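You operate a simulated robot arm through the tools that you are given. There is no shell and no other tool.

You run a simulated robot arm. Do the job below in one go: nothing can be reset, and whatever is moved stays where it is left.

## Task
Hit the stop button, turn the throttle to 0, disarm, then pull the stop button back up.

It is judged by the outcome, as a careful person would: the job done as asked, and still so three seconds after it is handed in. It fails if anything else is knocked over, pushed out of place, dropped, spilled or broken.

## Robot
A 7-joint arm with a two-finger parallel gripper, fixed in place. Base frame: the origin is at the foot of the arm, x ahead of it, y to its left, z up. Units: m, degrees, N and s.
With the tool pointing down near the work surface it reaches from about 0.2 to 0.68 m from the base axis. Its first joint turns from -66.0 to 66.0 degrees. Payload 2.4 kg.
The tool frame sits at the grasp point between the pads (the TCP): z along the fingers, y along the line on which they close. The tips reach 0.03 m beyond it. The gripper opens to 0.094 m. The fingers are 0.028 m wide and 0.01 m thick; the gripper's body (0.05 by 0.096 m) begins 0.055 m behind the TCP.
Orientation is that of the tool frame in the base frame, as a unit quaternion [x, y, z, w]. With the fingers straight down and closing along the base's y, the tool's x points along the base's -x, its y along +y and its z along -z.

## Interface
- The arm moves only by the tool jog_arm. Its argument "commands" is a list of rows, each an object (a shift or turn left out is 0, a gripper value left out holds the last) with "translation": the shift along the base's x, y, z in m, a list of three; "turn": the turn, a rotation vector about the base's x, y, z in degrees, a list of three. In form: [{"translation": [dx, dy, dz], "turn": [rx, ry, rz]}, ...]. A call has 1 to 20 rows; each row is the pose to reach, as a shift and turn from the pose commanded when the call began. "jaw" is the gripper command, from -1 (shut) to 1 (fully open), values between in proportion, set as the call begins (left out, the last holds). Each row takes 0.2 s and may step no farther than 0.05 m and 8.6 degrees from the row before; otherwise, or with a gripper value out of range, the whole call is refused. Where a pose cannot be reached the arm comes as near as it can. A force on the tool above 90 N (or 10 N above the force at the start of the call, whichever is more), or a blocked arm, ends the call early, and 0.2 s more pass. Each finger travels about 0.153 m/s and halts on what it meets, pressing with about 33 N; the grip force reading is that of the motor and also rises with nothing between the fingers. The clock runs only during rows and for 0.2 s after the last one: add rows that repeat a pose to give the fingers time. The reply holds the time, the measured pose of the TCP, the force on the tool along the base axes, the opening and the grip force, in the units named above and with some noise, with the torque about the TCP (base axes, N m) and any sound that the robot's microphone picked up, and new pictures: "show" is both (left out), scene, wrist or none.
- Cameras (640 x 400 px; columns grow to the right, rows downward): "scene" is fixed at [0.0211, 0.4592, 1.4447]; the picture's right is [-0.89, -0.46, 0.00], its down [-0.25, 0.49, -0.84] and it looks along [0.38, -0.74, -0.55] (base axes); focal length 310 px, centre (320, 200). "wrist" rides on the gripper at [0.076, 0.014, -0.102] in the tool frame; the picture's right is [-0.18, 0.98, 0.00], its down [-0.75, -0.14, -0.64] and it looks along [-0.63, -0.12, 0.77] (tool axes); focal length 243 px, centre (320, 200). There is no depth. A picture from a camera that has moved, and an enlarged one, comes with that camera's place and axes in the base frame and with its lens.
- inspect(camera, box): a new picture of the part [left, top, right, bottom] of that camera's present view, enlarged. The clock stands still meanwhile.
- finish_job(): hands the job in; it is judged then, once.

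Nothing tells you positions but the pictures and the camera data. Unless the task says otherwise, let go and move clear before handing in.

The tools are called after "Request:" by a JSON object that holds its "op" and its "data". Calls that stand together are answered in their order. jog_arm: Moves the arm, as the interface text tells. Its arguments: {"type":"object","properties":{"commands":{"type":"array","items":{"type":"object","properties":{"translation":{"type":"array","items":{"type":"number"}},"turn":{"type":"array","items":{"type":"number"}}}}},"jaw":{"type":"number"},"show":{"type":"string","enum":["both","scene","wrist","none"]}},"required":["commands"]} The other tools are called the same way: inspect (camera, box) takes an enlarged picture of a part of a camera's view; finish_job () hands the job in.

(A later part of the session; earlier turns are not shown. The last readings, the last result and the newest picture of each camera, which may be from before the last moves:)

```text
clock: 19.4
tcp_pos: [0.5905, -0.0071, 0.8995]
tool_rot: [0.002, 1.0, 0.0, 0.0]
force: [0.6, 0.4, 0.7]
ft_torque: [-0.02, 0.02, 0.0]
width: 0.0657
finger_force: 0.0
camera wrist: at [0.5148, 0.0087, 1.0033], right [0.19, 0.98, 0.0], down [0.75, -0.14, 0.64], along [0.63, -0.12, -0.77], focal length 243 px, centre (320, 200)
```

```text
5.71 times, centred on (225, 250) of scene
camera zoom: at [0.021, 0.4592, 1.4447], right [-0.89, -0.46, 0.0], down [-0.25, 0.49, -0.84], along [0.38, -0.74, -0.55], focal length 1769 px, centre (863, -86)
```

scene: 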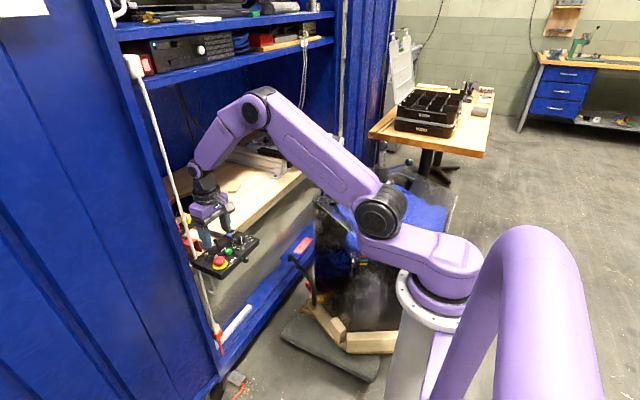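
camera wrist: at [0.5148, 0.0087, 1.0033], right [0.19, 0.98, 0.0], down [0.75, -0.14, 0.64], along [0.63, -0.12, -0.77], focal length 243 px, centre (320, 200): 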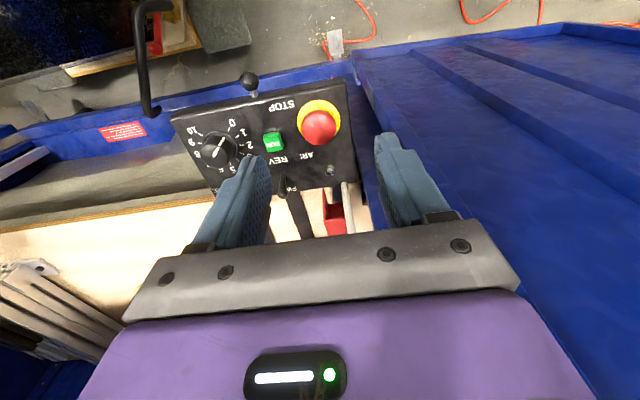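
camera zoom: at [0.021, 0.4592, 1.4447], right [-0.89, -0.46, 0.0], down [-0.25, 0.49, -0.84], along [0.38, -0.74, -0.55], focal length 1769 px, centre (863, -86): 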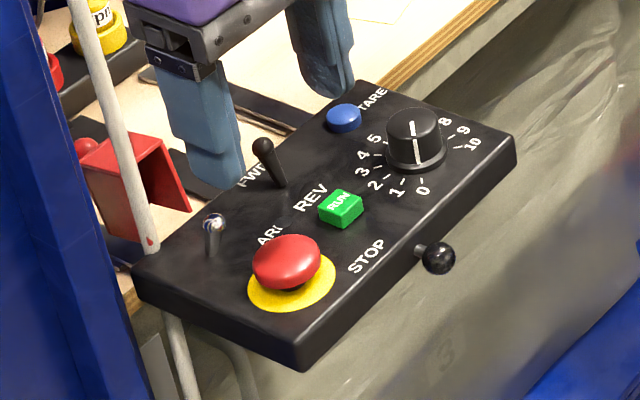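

The throttle is confirmed at 0. Next I'll tilt the tool 20° so the fingers point slightly forward and the body clears the vertical cord at x≈0.708, then hover over the ARM lever with the fingers either side of it.

Request:
{"op": "jog_arm", "data": {"commands": [{"translation": [0.015, 0.0, 0.0], "turn": [0, -7, 0]}, {"translation": [0.03, 0.0, -0.01], "turn": [0, -14, 0]}, {"translation": [0.045, 0.0, -0.03], "turn": [0, -20, 0]}, {"translation": [0.055, 0.0005, -0.05], "turn": [0, -20, 0]}, {"translation": [0.055, 0.0005, -0.055], "turn": [0, -20, 0]}, {"translation": [0.055, 0.0005, -0.055], "turn": [0, -20, 0]}], "jaw": -0.1, "show": "both"}}

Request:
{"op": "inspect", "data": {"camera": "wrist", "box": [220, 80, 420, 220]}}

Request:
{"op": "inspect", "data": {"camera": "scene", "box": [165, 190, 265, 280]}}

```text
clock: 20.8
tcp_pos: [0.646, -0.0052, 0.8461]
tool_rot: [-0.001, 0.985, 0.001, 0.174]
force: [0.4, 0.0, 0.7]
ft_torque: [-0.05, 0.01, -0.01]
width: 0.0423
finger_force: 0.0
camera wrist: at [0.5397, 0.0087, 0.9165], right [0.17, 0.98, 0.06], down [0.49, -0.14, 0.86], along [0.86, -0.12, -0.5], focal length 243 px, centre (320, 200)
```

scene: 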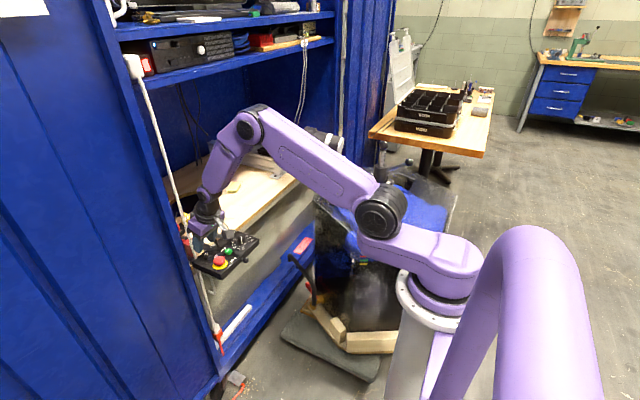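
wrist: 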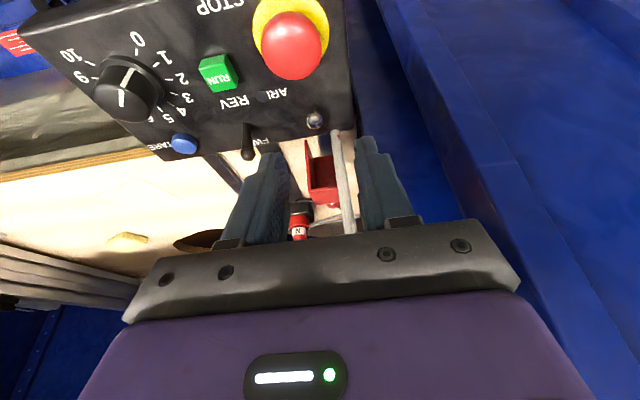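

```text
2.86 times, centred on (320, 150) of wrist
camera zoom: at [0.5397, 0.0087, 0.9165], right [0.17, 0.98, 0.06], down [0.49, -0.14, 0.86], along [0.86, -0.12, -0.5], focal length 693 px, centre (320, 343)
```

zoom: 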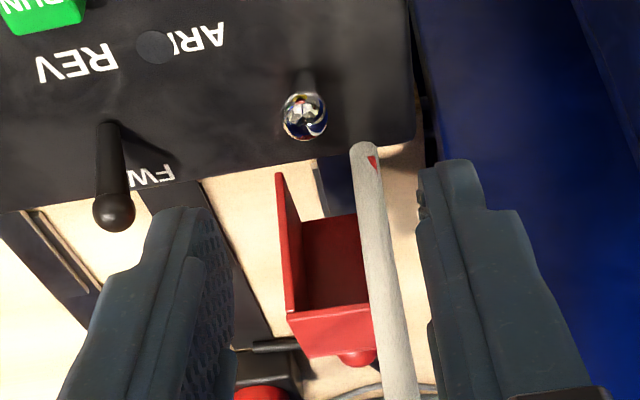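

```text
4.44 times, centred on (215, 235) of scene
camera zoom: at [0.0211, 0.4592, 1.4447], right [-0.89, -0.46, 0.0], down [-0.25, 0.49, -0.84], along [0.38, -0.74, -0.55], focal length 1376 px, centre (787, 44)
```

zoom: 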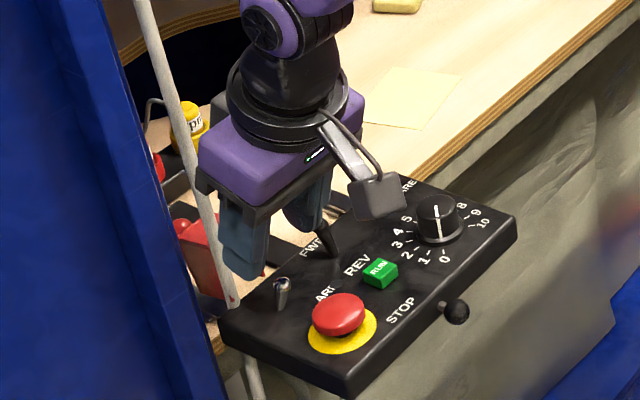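

The lever tip is at about (0.655, -0.007, 0.782) and the cord is well clear of the fingers. Lowering straight down so the fingers straddle the lever.

Request:
{"op": "jog_arm", "data": {"commands": [{"translation": [0.0, -0.001, -0.015]}, {"translation": [0.0, -0.001, -0.03]}, {"translation": [0.0, -0.001, -0.04]}, {"translation": [0.0, -0.001, -0.047]}, {"translation": [0.0, -0.001, -0.047]}], "jaw": -0.1, "show": "both"}}

Request:
{"op": "inspect", "data": {"camera": "wrist", "box": [220, 80, 420, 220]}}

Request:
{"op": "inspect", "data": {"camera": "scene", "box": [165, 200, 265, 280]}}

```text
clock: 22.0
tcp_pos: [0.6452, -0.0071, 0.7978]
tool_rot: [-0.001, 0.985, -0.001, 0.173]
force: [0.2, 1.3, 0.3]
ft_torque: [-0.02, 0.0, 0.02]
width: 0.0424
finger_force: 0.1
camera wrist: at [0.5391, 0.0071, 0.8685], right [0.17, 0.98, 0.06], down [0.49, -0.14, 0.86], along [0.86, -0.12, -0.5], focal length 243 px, centre (320, 200)
```

scene: 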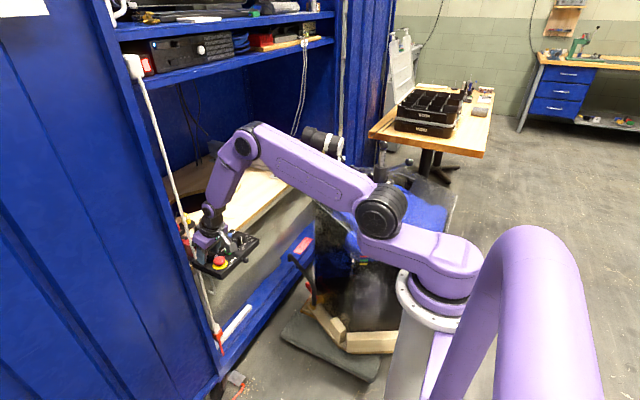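
wrist: 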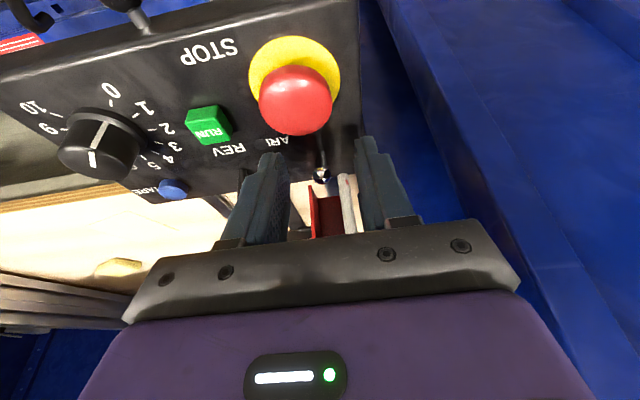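

```text
2.86 times, centred on (320, 150) of wrist
camera zoom: at [0.5391, 0.0071, 0.8685], right [0.17, 0.98, 0.06], down [0.49, -0.14, 0.86], along [0.86, -0.12, -0.5], focal length 693 px, centre (320, 343)
```

zoom: 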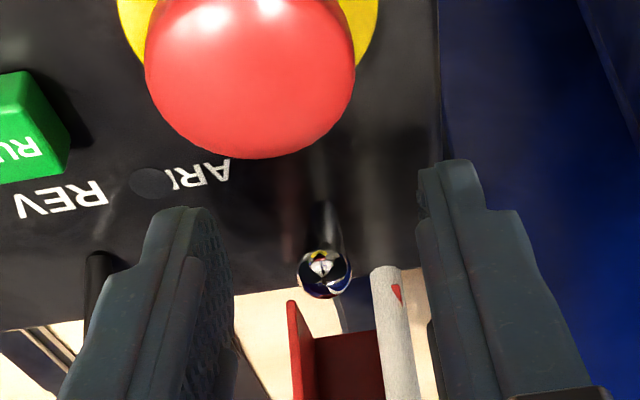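

```text
5.00 times, centred on (215, 240) of scene
camera zoom: at [0.0211, 0.4592, 1.4447], right [-0.89, -0.46, 0.0], down [-0.25, 0.49, -0.84], along [0.38, -0.74, -0.55], focal length 1548 px, centre (845, 0)
```

zoom: 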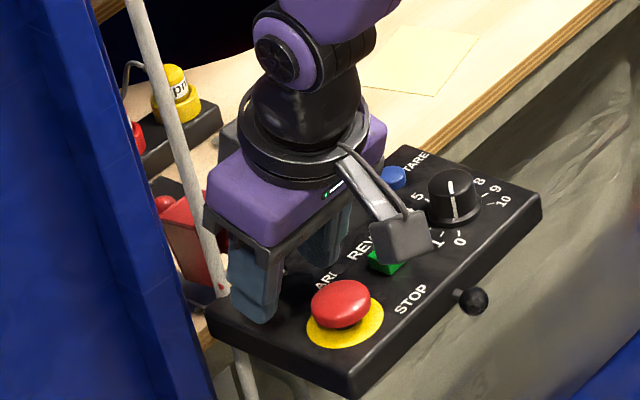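

The lever tip sits between the pads, about 18 mm past the TCP and well within the pad width. Closing on the lever gently.

Request:
{"op": "jog_arm", "data": {"commands": [{"translation": [0, 0, 0]}, {"translation": [0, 0, 0]}, {"translation": [0, 0, 0]}], "jaw": -1, "show": "wrist"}}

Request:
{"op": "inspect", "data": {"camera": "wrist", "box": [220, 80, 420, 220]}}

```text
clock: 22.8
tcp_pos: [0.6459, -0.0072, 0.7976]
tool_rot: [0.0, 0.985, 0.0, 0.174]
force: [1.6, -1.6, -0.3]
ft_torque: [-0.04, -0.04, -0.03]
width: 0.0111
finger_force: 45.0
camera wrist: at [0.5391, 0.0068, 0.8685], right [0.17, 0.98, 0.06], down [0.49, -0.14, 0.86], along [0.86, -0.12, -0.5], focal length 243 px, centre (320, 200)
```

wrist: 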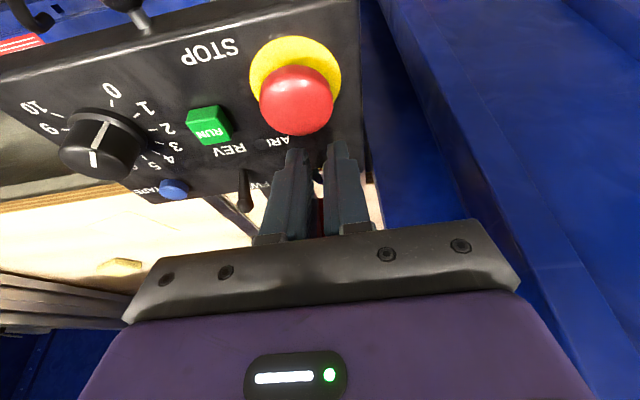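

```text
2.86 times, centred on (320, 150) of wrist
camera zoom: at [0.5391, 0.0068, 0.8685], right [0.17, 0.98, 0.06], down [0.49, -0.14, 0.86], along [0.86, -0.12, -0.5], focal length 693 px, centre (320, 343)
```

zoom: 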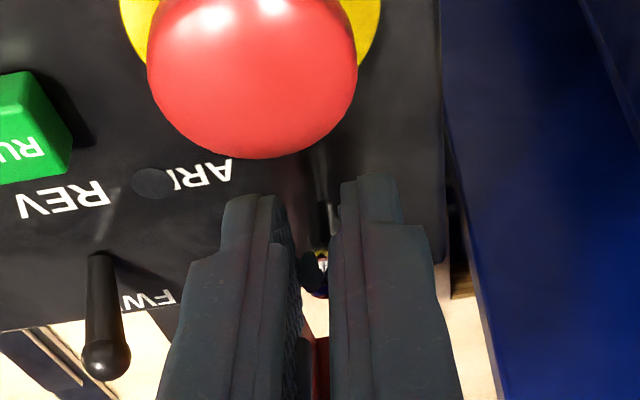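

Gripped on the lever's ball end at 11 mm. Moving forward along the lever's arc to flip it to the far (disarmed) position.

Request:
{"op": "jog_arm", "data": {"commands": [{"translation": [0.005, 0, 0.001]}, {"translation": [0.01, 0, 0.002]}, {"translation": [0.015, 0, 0.002]}, {"translation": [0.02, 0, 0.001]}, {"translation": [0.023, 0, 0.0]}, {"translation": [0.023, 0, 0.0]}], "show": "wrist"}}

Request:
{"op": "inspect", "data": {"camera": "wrist", "box": [220, 80, 420, 220]}}

Request:
{"op": "inspect", "data": {"camera": "scene", "box": [165, 200, 265, 280]}}

```text
clock: 24.2
tcp_pos: [0.6673, -0.0074, 0.7975]
tool_rot: [0.001, 0.985, 0.0, 0.175]
force: [-1.1, -7.9, -1.3]
ft_torque: [-0.13, 0.13, -0.14]
width: 0.0115
finger_force: 45.4
camera wrist: at [0.5619, 0.0068, 0.8683], right [0.17, 0.98, 0.06], down [0.49, -0.14, 0.86], along [0.86, -0.12, -0.5], focal length 243 px, centre (320, 200)
```

wrist: 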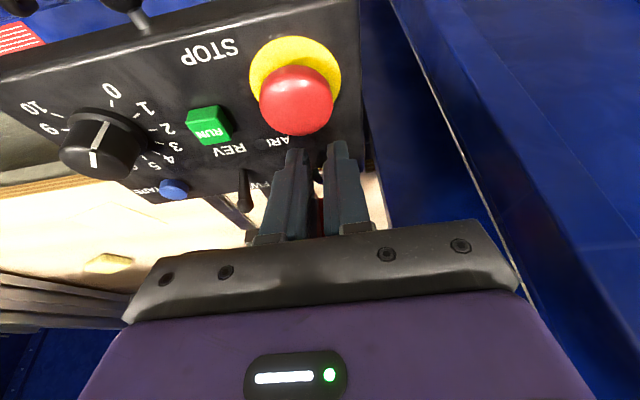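

```text
2.86 times, centred on (320, 150) of wrist
camera zoom: at [0.5619, 0.0068, 0.8683], right [0.17, 0.98, 0.06], down [0.49, -0.14, 0.86], along [0.86, -0.12, -0.5], focal length 693 px, centre (320, 343)
```

zoom: 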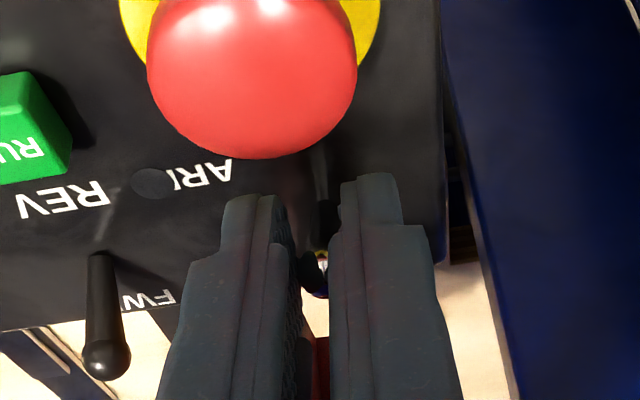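

```text
5.00 times, centred on (215, 240) of scene
camera zoom: at [0.0211, 0.459, 1.4448], right [-0.89, -0.46, 0.0], down [-0.25, 0.49, -0.84], along [0.38, -0.74, -0.55], focal length 1548 px, centre (845, 0)
```

zoom: 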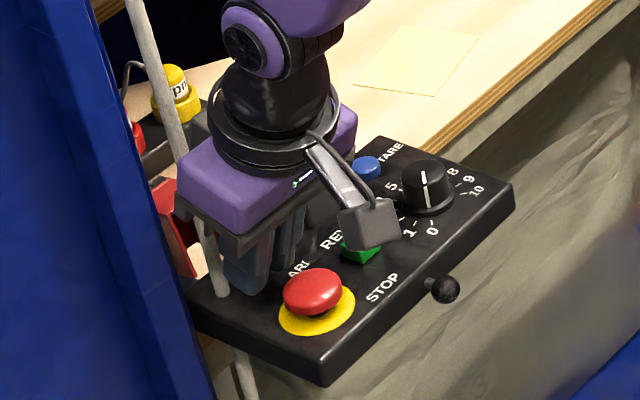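

The scene view shows the whole panel slid about 22 mm with the gripper instead of the lever flipping, so it isn't rigidly fixed. I'm still holding the lever, so I'll slide the panel straight back to where it was.

Request:
{"op": "jog_arm", "data": {"commands": [{"translation": [-0.006, 0, 0]}, {"translation": [-0.012, 0, 0]}, {"translation": [-0.018, 0, 0]}, {"translation": [-0.023, 0, 0]}, {"translation": [-0.023, 0, 0]}], "show": "both"}}

Request:
{"op": "inspect", "data": {"camera": "scene", "box": [165, 200, 265, 280]}}

Request:
{"op": "inspect", "data": {"camera": "wrist", "box": [220, 80, 420, 220]}}

```text
clock: 25.4
tcp_pos: [0.6462, -0.0075, 0.7986]
tool_rot: [0.001, 0.985, 0.0, 0.175]
force: [2.5, -12.9, -0.1]
ft_torque: [-0.23, -0.02, -0.2]
width: 0.0114
finger_force: 45.5
camera wrist: at [0.5389, 0.0068, 0.8683], right [0.17, 0.98, 0.06], down [0.49, -0.14, 0.86], along [0.86, -0.12, -0.5], focal length 243 px, centre (320, 200)
```

scene: 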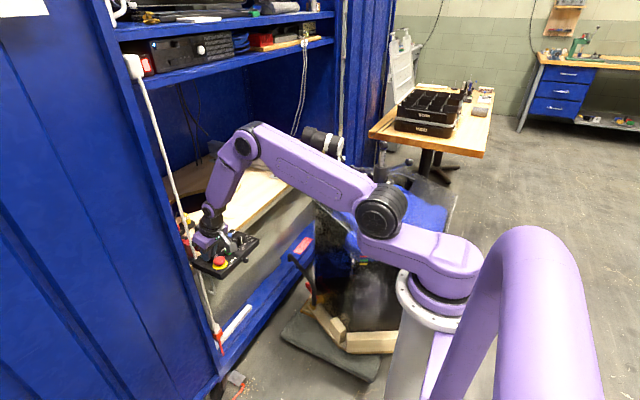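
wrist: 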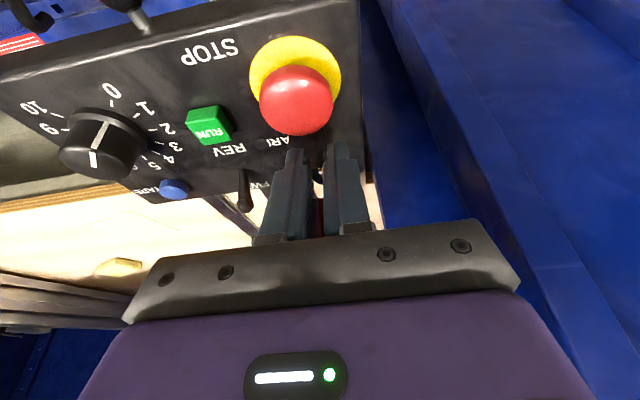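

```text
5.00 times, centred on (215, 240) of scene
camera zoom: at [0.0211, 0.4589, 1.4448], right [-0.89, -0.46, 0.0], down [-0.25, 0.49, -0.84], along [0.38, -0.74, -0.55], focal length 1548 px, centre (845, 0)
```

zoom: 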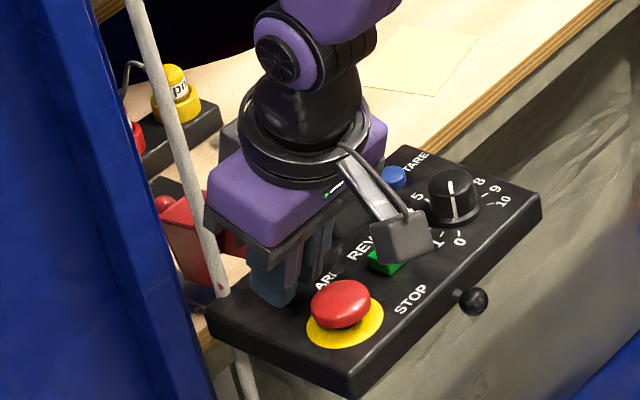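

```text
2.86 times, centred on (320, 150) of wrist
camera zoom: at [0.5389, 0.0068, 0.8683], right [0.17, 0.98, 0.06], down [0.49, -0.14, 0.86], along [0.86, -0.12, -0.5], focal length 693 px, centre (320, 343)
```

zoom: 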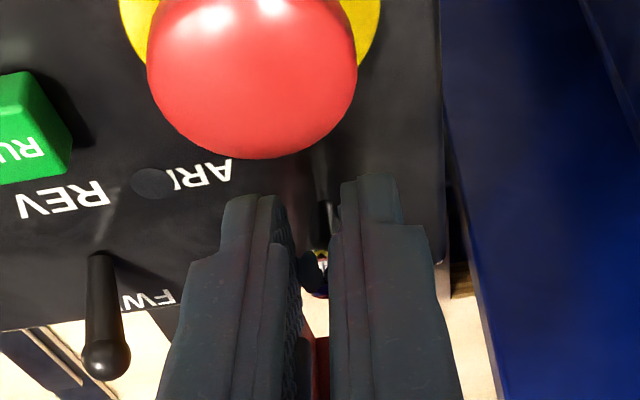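

The panel is back in its original position, and it evidently slides fore-aft with little force. The lever leans toward me, so an upward pull along its arc can swing it upright without pushing the panel. I'll lift slightly and watch the forces.

Request:
{"op": "jog_arm", "data": {"commands": [{"translation": [0, 0, 0.002]}, {"translation": [0, 0, 0.004]}, {"translation": [0, 0, 0.004]}], "show": "wrist"}}

Request:
{"op": "inspect", "data": {"camera": "scene", "box": [165, 200, 265, 280]}}

Request:
{"op": "inspect", "data": {"camera": "wrist", "box": [220, 80, 420, 220]}}

```text
clock: 26.2
tcp_pos: [0.6427, -0.0079, 0.8001]
tool_rot: [0.001, 0.985, 0.0, 0.173]
force: [18.7, -13.7, -28.0]
ft_torque: [-0.25, -0.09, -0.14]
width: 0.0115
finger_force: 44.8
camera wrist: at [0.538, 0.0068, 0.8704], right [0.17, 0.98, 0.06], down [0.49, -0.14, 0.86], along [0.85, -0.12, -0.51], focal length 243 px, centre (320, 200)
```

wrist: 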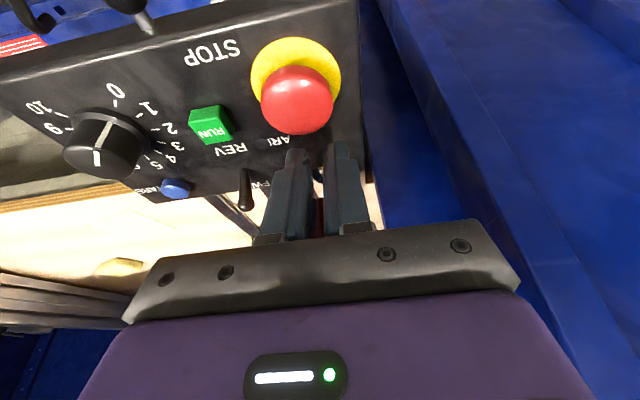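

```text
5.00 times, centred on (215, 240) of scene
camera zoom: at [0.0221, 0.4589, 1.4448], right [-0.89, -0.46, 0.0], down [-0.25, 0.49, -0.84], along [0.38, -0.74, -0.55], focal length 1548 px, centre (845, 0)
```

zoom: 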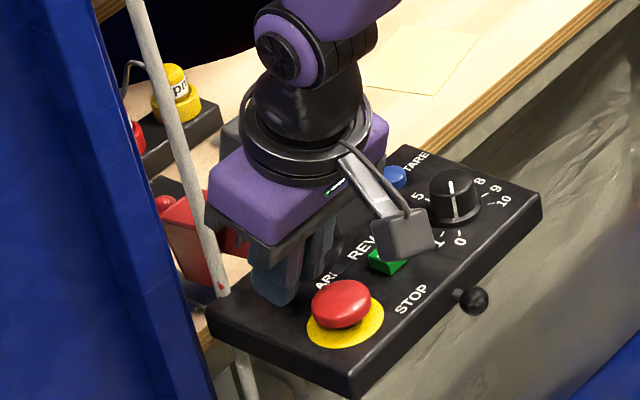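

```text
2.86 times, centred on (320, 150) of wrist
camera zoom: at [0.538, 0.0068, 0.8704], right [0.17, 0.98, 0.06], down [0.49, -0.14, 0.86], along [0.85, -0.12, -0.51], focal length 693 px, centre (320, 343)
```

zoom: 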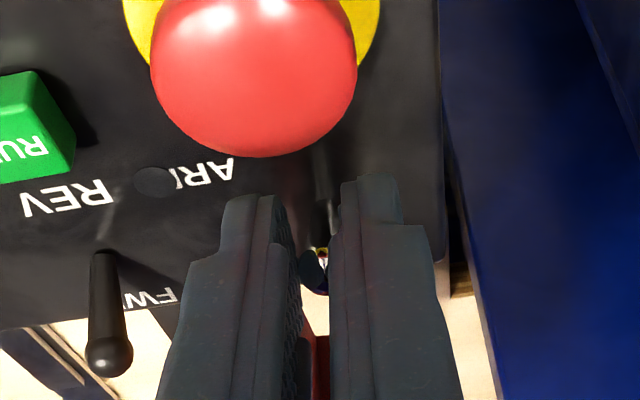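

Lifting gives 28 N upward, but compliance also pulls the lever toward me with 19 N, and the panel stays put. I'll keep the lift and ease forward to cancel that, so the upward pull can swing the lever.

Request:
{"op": "jog_arm", "data": {"commands": [{"translation": [0.002, 0, 0.001]}, {"translation": [0.004, 0, 0.002]}, {"translation": [0.006, 0, 0.002]}, {"translation": [0.006, 0, 0.002]}], "show": "wrist"}}

Request:
{"op": "inspect", "data": {"camera": "scene", "box": [165, 200, 265, 280]}}

Request:
{"op": "inspect", "data": {"camera": "wrist", "box": [220, 80, 420, 220]}}

```text
clock: 27.2
tcp_pos: [0.6463, -0.0083, 0.7999]
tool_rot: [-0.001, 0.986, 0.0, 0.166]
force: [-10.7, -11.3, -25.2]
ft_torque: [-0.24, 1.0, -0.21]
width: 0.0114
finger_force: 45.0
camera wrist: at [0.5409, 0.0067, 0.8722], right [0.17, 0.98, 0.06], down [0.5, -0.14, 0.85], along [0.85, -0.12, -0.52], focal length 243 px, centre (320, 200)
```

wrist: 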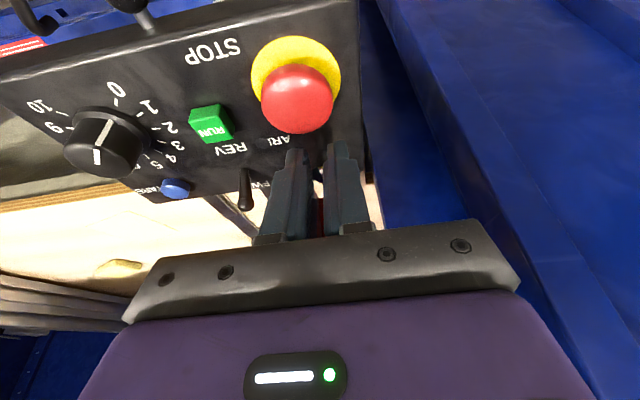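

```text
5.00 times, centred on (215, 240) of scene
camera zoom: at [0.0214, 0.4589, 1.4448], right [-0.89, -0.46, 0.0], down [-0.25, 0.49, -0.84], along [0.38, -0.74, -0.55], focal length 1548 px, centre (845, 0)
```

zoom: 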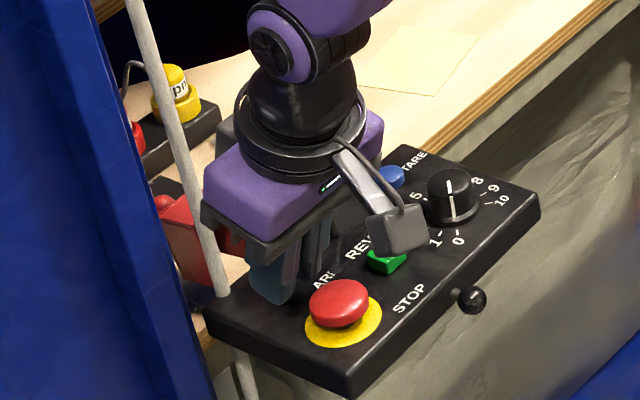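

```text
2.86 times, centred on (320, 150) of wrist
camera zoom: at [0.5409, 0.0067, 0.8722], right [0.17, 0.98, 0.06], down [0.5, -0.14, 0.85], along [0.85, -0.12, -0.52], focal length 693 px, centre (320, 343)
```

zoom: 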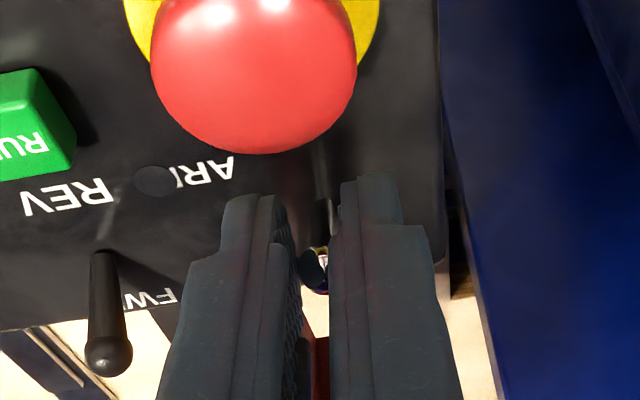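

The torque reading explains it: the clamped pads resist the lever turning inside a fixed-angle grip, so the force went into the panel instead. The fix is to rotate the gripper with the lever. First I'll return to the original pose, then release and re-grip at a steeper tilt.

Request:
{"op": "jog_arm", "data": {"commands": [{"translation": [-0.003, 0, -0.003]}, {"translation": [-0.006, 0, -0.006]}, {"translation": [-0.006, 0, -0.006]}], "show": "none"}}

Request:
{"op": "inspect", "data": {"camera": "scene", "box": [165, 200, 265, 280]}}

```text
clock: 28.0
tcp_pos: [0.6456, -0.0079, 0.7997]
tool_rot: [0.001, 0.984, -0.001, 0.177]
force: [-7.4, -12.5, 10.4]
ft_torque: [-0.25, 0.67, -0.18]
width: 0.0119
finger_force: 44.8
```

```text
5.00 times, centred on (215, 240) of scene
camera zoom: at [0.0207, 0.4589, 1.4448], right [-0.89, -0.46, 0.0], down [-0.25, 0.49, -0.84], along [0.38, -0.74, -0.55], focal length 1548 px, centre (845, 0)
```

zoom: 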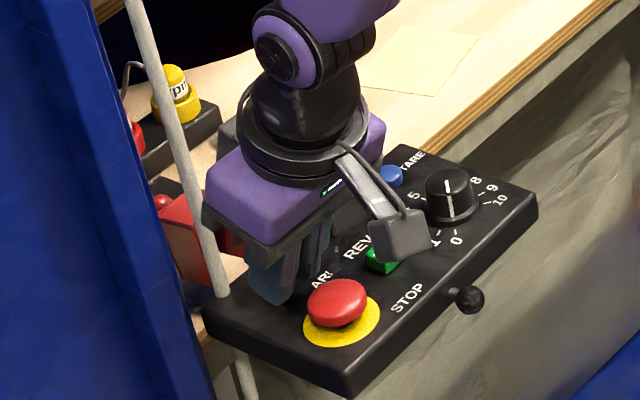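

The panel is about 2–3 mm forward of its original spot, probably from slip in the pads. I'll release the lever now and re-check everything unclamped.

Request:
{"op": "jog_arm", "data": {"commands": [{"translation": [0, 0, 0]}, {"translation": [0, 0, 0]}, {"translation": [0, 0, 0.02]}, {"translation": [-0.01, 0, 0.05]}, {"translation": [-0.03, 0, 0.08]}, {"translation": [-0.045, 0, 0.1]}, {"translation": [-0.045, 0, 0.1]}], "jaw": -0.1, "show": "both"}}

Request:
{"op": "inspect", "data": {"camera": "scene", "box": [175, 215, 275, 285]}}

Request:
{"op": "inspect", "data": {"camera": "wrist", "box": [180, 20, 400, 180]}}

```text
clock: 29.6
tcp_pos: [0.6009, -0.0073, 0.8986]
tool_rot: [0.0, 0.985, 0.001, 0.174]
force: [-0.3, -0.8, 0.8]
ft_torque: [0.02, 0.0, 0.01]
width: 0.0423
finger_force: 0.0
camera wrist: at [0.4946, 0.0079, 0.9695], right [0.17, 0.98, 0.06], down [0.49, -0.14, 0.86], along [0.85, -0.12, -0.5], focal length 243 px, centre (320, 200)
```

scene: 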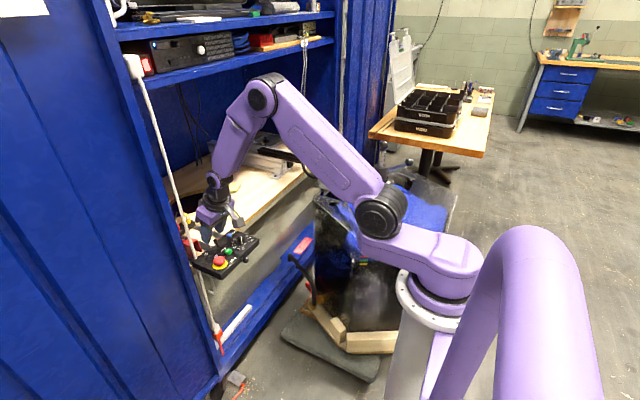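
wrist: 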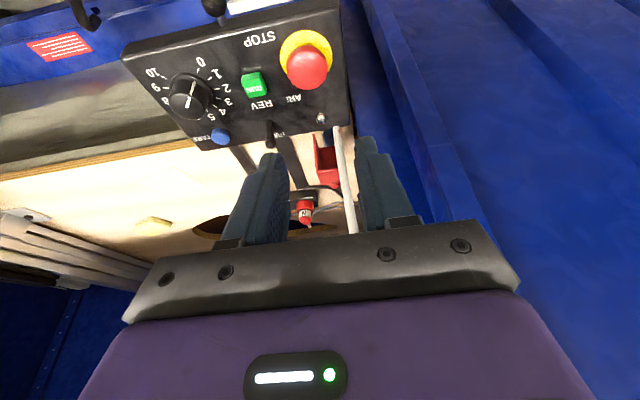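

```text
5.71 times, centred on (225, 250) of scene
camera zoom: at [0.021, 0.4592, 1.4447], right [-0.89, -0.46, 0.0], down [-0.25, 0.49, -0.84], along [0.38, -0.74, -0.55], focal length 1769 px, centre (863, -86)
```

zoom: 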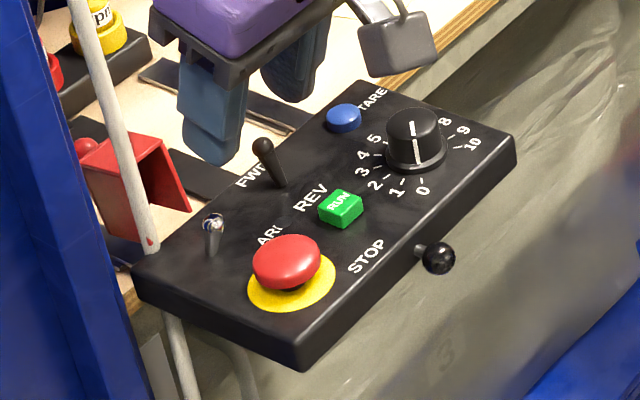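

```text
2.50 times, centred on (290, 100) of wrist
camera zoom: at [0.4946, 0.0079, 0.9695], right [0.17, 0.98, 0.06], down [0.49, -0.14, 0.86], along [0.85, -0.12, -0.5], focal length 606 px, centre (395, 450)
```

zoom: 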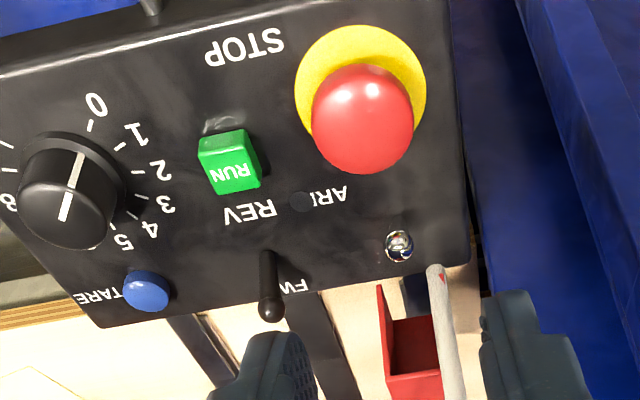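

On release the panel returned exactly to its original place, so its mount is sprung and gives forward, and nothing is displaced. The throttle is still at 0 and the stop is still latched. I'll tilt to 45° and re-approach so I can swing the lever by rotating the grip.

Request:
{"op": "jog_arm", "data": {"commands": [{"translation": [0.0, 0, 0.0], "turn": [0, -8.4, 0]}, {"translation": [0.0, 0, 0.0], "turn": [0, -16.8, 0]}, {"translation": [0.01, 0, -0.01], "turn": [0, -25, 0]}, {"translation": [0.03, 0, -0.03], "turn": [0, -25, 0]}, {"translation": [0.041, 0, -0.05], "turn": [0, -25, 0]}, {"translation": [0.041, 0, -0.05], "turn": [0, -25, 0]}], "jaw": -0.2, "show": "both"}}

Request:
{"op": "inspect", "data": {"camera": "wrist", "box": [220, 60, 420, 200]}}

Request:
{"op": "inspect", "data": {"camera": "scene", "box": [165, 200, 265, 280]}}

```text
clock: 31.0
tcp_pos: [0.6394, -0.0072, 0.8469]
tool_rot: [0.0, 0.924, 0.0, 0.383]
force: [0.2, 0.4, 0.9]
ft_torque: [-0.01, -0.03, 0.02]
width: 0.0374
finger_force: 0.1
camera wrist: at [0.514, 0.0075, 0.8663], right [0.13, 0.98, 0.13], down [0.08, -0.14, 0.99], along [0.99, -0.12, -0.1], focal length 243 px, centre (320, 200)
```

scene: 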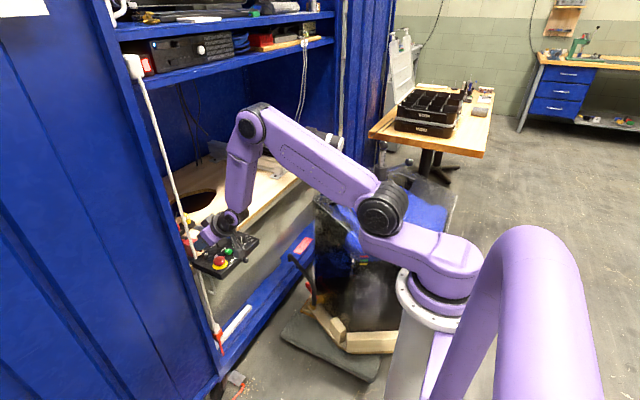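
wrist: 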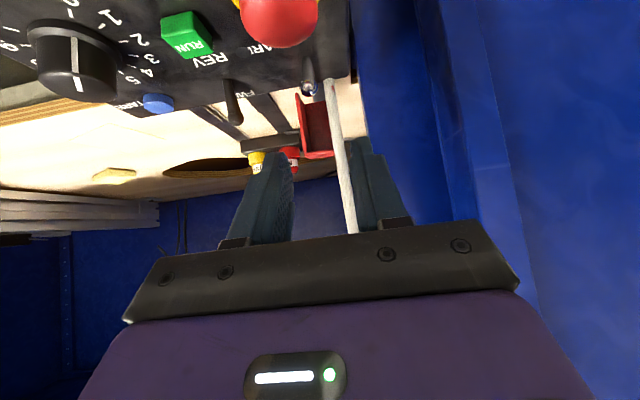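

```text
2.86 times, centred on (320, 130) of wrist
camera zoom: at [0.514, 0.0075, 0.8663], right [0.13, 0.98, 0.13], down [0.08, -0.14, 0.99], along [0.99, -0.12, -0.1], focal length 693 px, centre (320, 400)
```

zoom: 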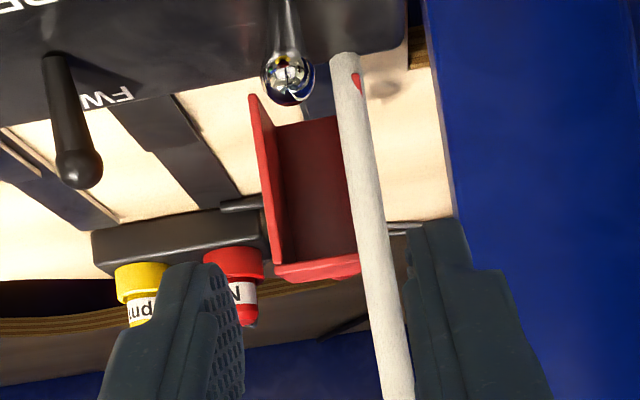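

```text
5.00 times, centred on (215, 240) of scene
camera zoom: at [0.0211, 0.4592, 1.4447], right [-0.89, -0.46, 0.0], down [-0.25, 0.49, -0.84], along [0.38, -0.74, -0.55], focal length 1548 px, centre (845, 0)
```

zoom: 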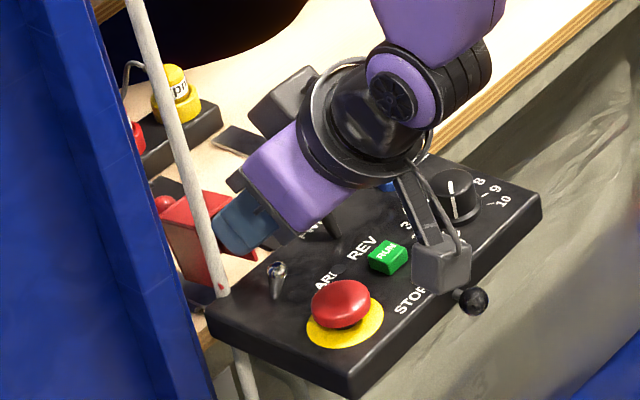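

The ball end of the lever is confirmed at (0.655, -0.007, 0.782). Descending so it sits between the pads at this 45° tilt.

Request:
{"op": "jog_arm", "data": {"commands": [{"translation": [0.0, 0, -0.015]}, {"translation": [0.0, 0, -0.03]}, {"translation": [0.0, 0, -0.044]}, {"translation": [0.001, 0, -0.052]}, {"translation": [0.001, 0, -0.052]}], "jaw": -0.2, "show": "wrist"}}

Request:
{"op": "inspect", "data": {"camera": "wrist", "box": [220, 80, 420, 220]}}

Request:
{"op": "inspect", "data": {"camera": "scene", "box": [165, 200, 265, 280]}}

```text
clock: 32.2
tcp_pos: [0.6401, -0.0069, 0.7958]
tool_rot: [-0.001, 0.924, 0.0, 0.383]
force: [-0.4, -0.1, -0.2]
ft_torque: [-0.02, -0.01, 0.03]
width: 0.0378
finger_force: 0.0
camera wrist: at [0.5145, 0.008, 0.8145], right [0.13, 0.98, 0.13], down [0.08, -0.14, 0.99], along [0.99, -0.12, -0.1], focal length 243 px, centre (320, 200)
```

wrist: 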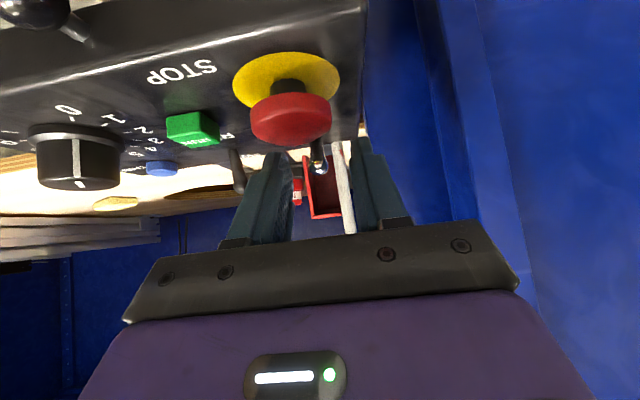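

```text
2.86 times, centred on (320, 150) of wrist
camera zoom: at [0.5145, 0.008, 0.8145], right [0.13, 0.98, 0.13], down [0.08, -0.14, 0.99], along [0.99, -0.12, -0.1], focal length 693 px, centre (320, 343)
```

zoom: 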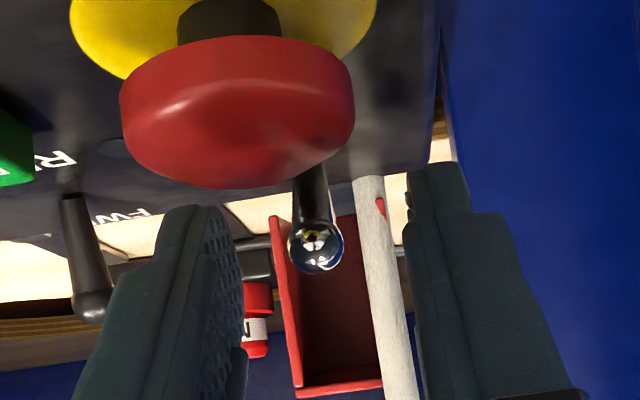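

```text
5.00 times, centred on (215, 240) of scene
camera zoom: at [0.0211, 0.4592, 1.4447], right [-0.89, -0.46, 0.0], down [-0.25, 0.49, -0.84], along [0.38, -0.74, -0.55], focal length 1548 px, centre (845, 0)
```

zoom: 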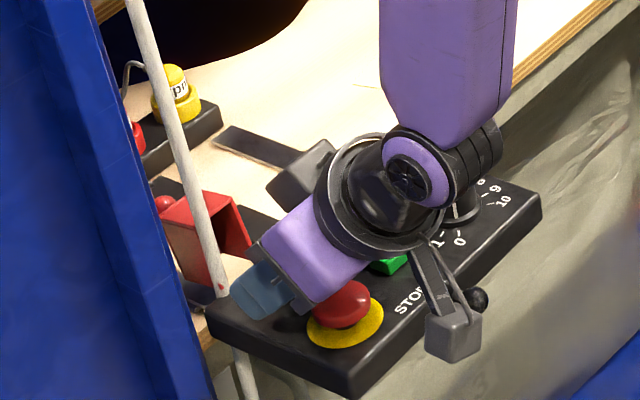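

The ball is centred between the pads, so I'll clamp it. Then I'll rotate the gripper about the lever's pivot at about (0.667, 0.752), in stages.

Request:
{"op": "jog_arm", "data": {"commands": [{"translation": [0, 0, 0]}, {"translation": [0, 0, 0]}, {"translation": [0, 0, 0]}], "jaw": -1, "show": "none"}}

Request:
{"op": "jog_arm", "data": {"commands": [{"translation": [0.0063, 0, 0.0032], "turn": [0, 8, 0]}, {"translation": [0.013, 0, 0.0055], "turn": [0, 16, 0]}, {"translation": [0.013, 0, 0.0055], "turn": [0, 16, 0]}], "show": "wrist"}}

Request:
{"op": "inspect", "data": {"camera": "wrist", "box": [220, 80, 420, 220]}}

Request:
{"op": "inspect", "data": {"camera": "scene", "box": [165, 200, 265, 280]}}

```text
clock: 33.0
tcp_pos: [0.6406, -0.0074, 0.7952]
tool_rot: [0.002, 0.924, -0.002, 0.383]
force: [2.3, -6.5, -1.8]
ft_torque: [-0.11, -0.03, -0.12]
width: 0.0116
finger_force: 45.2
```

```text
clock: 33.8
tcp_pos: [0.6533, -0.0071, 0.8014]
tool_rot: [0.003, 0.968, -0.001, 0.249]
force: [1.3, -16.2, 2.7]
ft_torque: [-0.34, -0.08, -0.18]
width: 0.0113
finger_force: 44.5
camera wrist: at [0.5371, 0.0071, 0.8549], right [0.16, 0.98, 0.09], down [0.35, -0.14, 0.93], along [0.92, -0.12, -0.36], focal length 243 px, centre (320, 200)
```

wrist: 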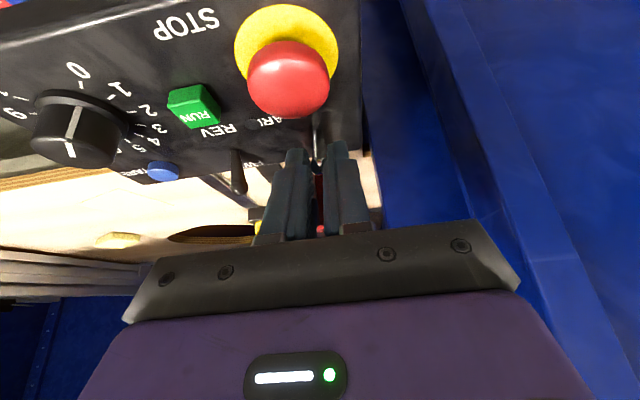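

```text
2.86 times, centred on (320, 150) of wrist
camera zoom: at [0.5371, 0.0071, 0.8549], right [0.16, 0.98, 0.09], down [0.35, -0.14, 0.93], along [0.92, -0.12, -0.36], focal length 693 px, centre (320, 343)
```

zoom: 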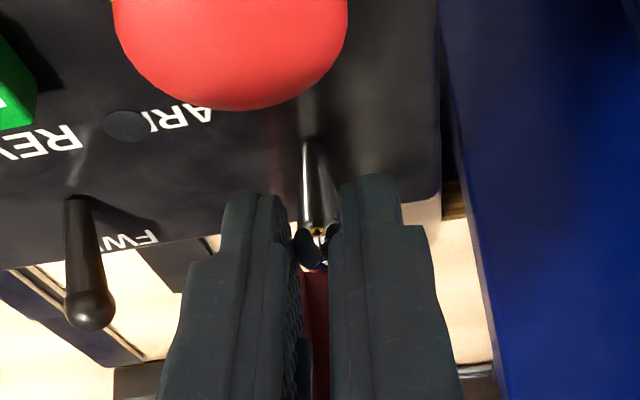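

```text
5.00 times, centred on (215, 240) of scene
camera zoom: at [0.021, 0.4588, 1.4448], right [-0.89, -0.46, 0.0], down [-0.25, 0.49, -0.84], along [0.38, -0.74, -0.55], focal length 1548 px, centre (845, 0)
```

zoom: 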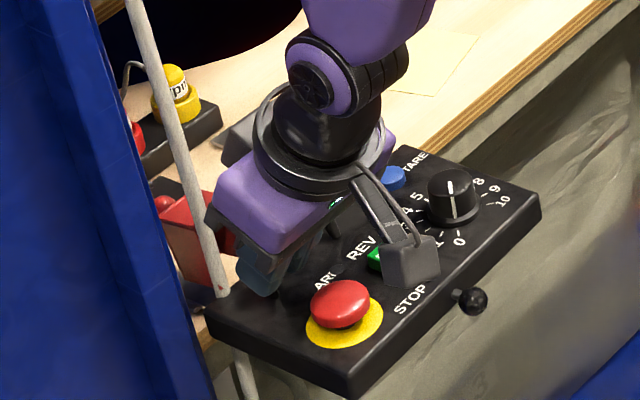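

Excellent: the panel stays put, forces are near zero in x and z, and the lever is following the rotation. Continuing past upright with a small y correction to relax the side load.

Request:
{"op": "jog_arm", "data": {"commands": [{"translation": [0.0069, -0.001, 0.0013], "turn": [0, 8, 0]}, {"translation": [0.0131, -0.0015, 0.0017], "turn": [0, 15, 0]}, {"translation": [0.0158, -0.0015, 0.0016], "turn": [0, 18, 0]}, {"translation": [0.0158, -0.0015, 0.0016], "turn": [0, 18, 0]}], "show": "wrist"}}

Request:
{"op": "inspect", "data": {"camera": "wrist", "box": [220, 80, 420, 220]}}

Request:
{"op": "inspect", "data": {"camera": "scene", "box": [165, 200, 265, 280]}}

```text
clock: 34.8
tcp_pos: [0.6711, -0.0076, 0.8038]
tool_rot: [-0.001, 0.995, 0.0, 0.099]
force: [-6.6, -5.3, 29.3]
ft_torque: [-0.16, 0.29, -0.02]
width: 0.0115
finger_force: 45.2
camera wrist: at [0.5767, 0.0065, 0.8904], right [0.18, 0.98, 0.04], down [0.61, -0.14, 0.78], along [0.77, -0.12, -0.63], focal length 243 px, centre (320, 200)
```

wrist: 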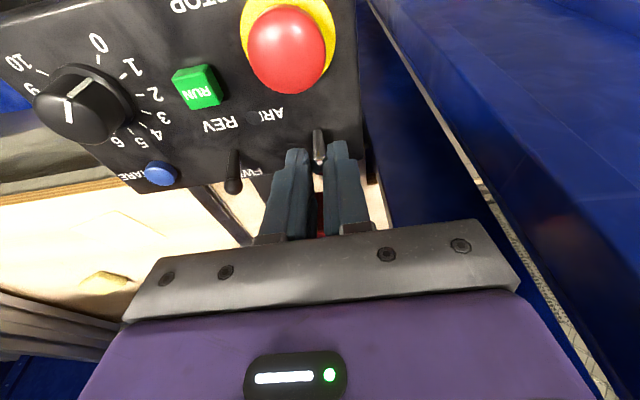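

```text
2.86 times, centred on (320, 150) of wrist
camera zoom: at [0.5767, 0.0065, 0.8904], right [0.18, 0.98, 0.04], down [0.61, -0.14, 0.78], along [0.77, -0.12, -0.63], focal length 693 px, centre (320, 343)
```

zoom: 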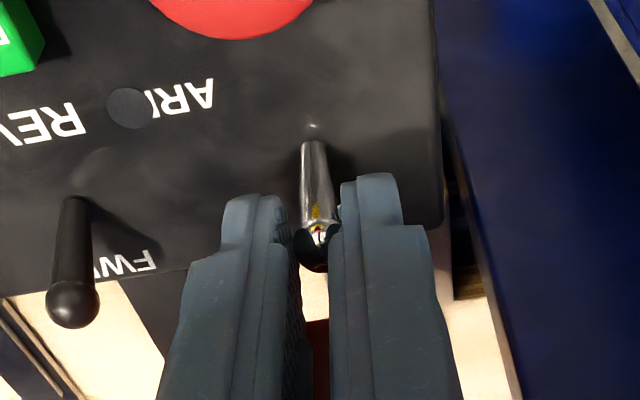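

```text
5.00 times, centred on (215, 240) of scene
camera zoom: at [0.0203, 0.4591, 1.4448], right [-0.89, -0.46, 0.0], down [-0.25, 0.49, -0.84], along [0.38, -0.74, -0.55], focal length 1548 px, centre (845, 0)
```

zoom: 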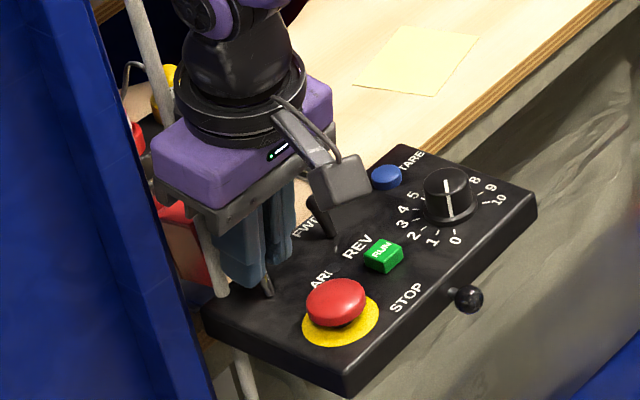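

The lever is now past upright and leaning to the far side. I'll open the jaws and see whether it snaps over and the panel settles back.

Request:
{"op": "jog_arm", "data": {"commands": [{"translation": [0, 0, 0]}, {"translation": [0, 0, 0]}, {"translation": [0, 0, 0.01]}], "jaw": -0.2, "show": "wrist"}}

Request:
{"op": "inspect", "data": {"camera": "wrist", "box": [220, 80, 420, 220]}}

Request:
{"op": "inspect", "data": {"camera": "scene", "box": [165, 200, 265, 280]}}

```text
clock: 35.6
tcp_pos: [0.6695, -0.0095, 0.8108]
tool_rot: [0.001, 0.996, -0.001, 0.094]
force: [0.3, 0.5, -0.1]
ft_torque: [-0.04, 0.01, 0.0]
width: 0.0377
finger_force: 0.1
camera wrist: at [0.5755, 0.0058, 0.8981], right [0.18, 0.98, 0.03], down [0.62, -0.14, 0.77], along [0.76, -0.12, -0.63], focal length 243 px, centre (320, 200)
```

wrist: 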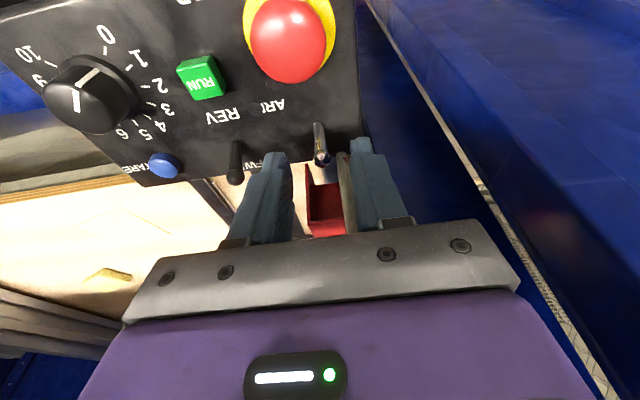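

```text
2.86 times, centred on (320, 150) of wrist
camera zoom: at [0.5755, 0.0058, 0.8981], right [0.18, 0.98, 0.03], down [0.62, -0.14, 0.77], along [0.76, -0.12, -0.63], focal length 693 px, centre (320, 343)
```

zoom: 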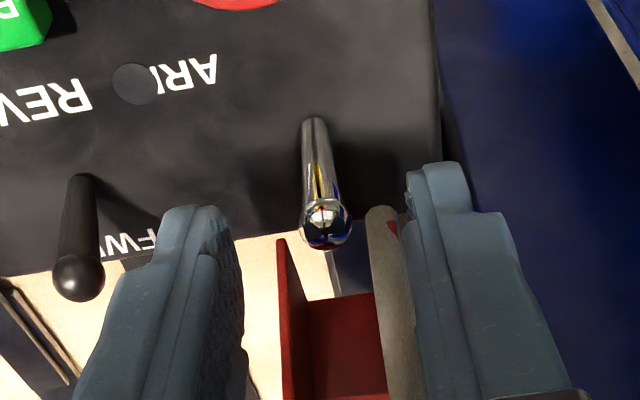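

```text
5.00 times, centred on (215, 240) of scene
camera zoom: at [0.0211, 0.4592, 1.4447], right [-0.89, -0.46, 0.0], down [-0.25, 0.49, -0.84], along [0.38, -0.74, -0.55], focal length 1548 px, centre (845, 0)
```

zoom: 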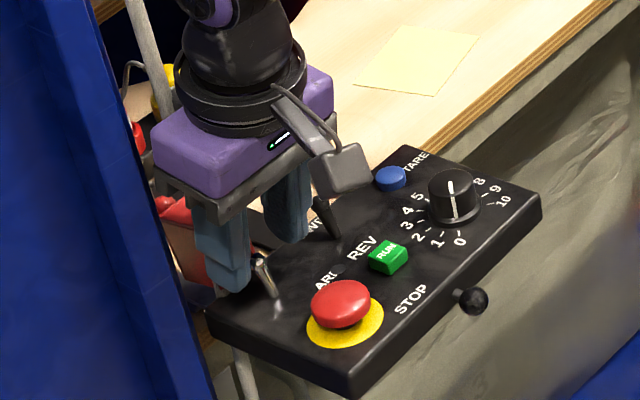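

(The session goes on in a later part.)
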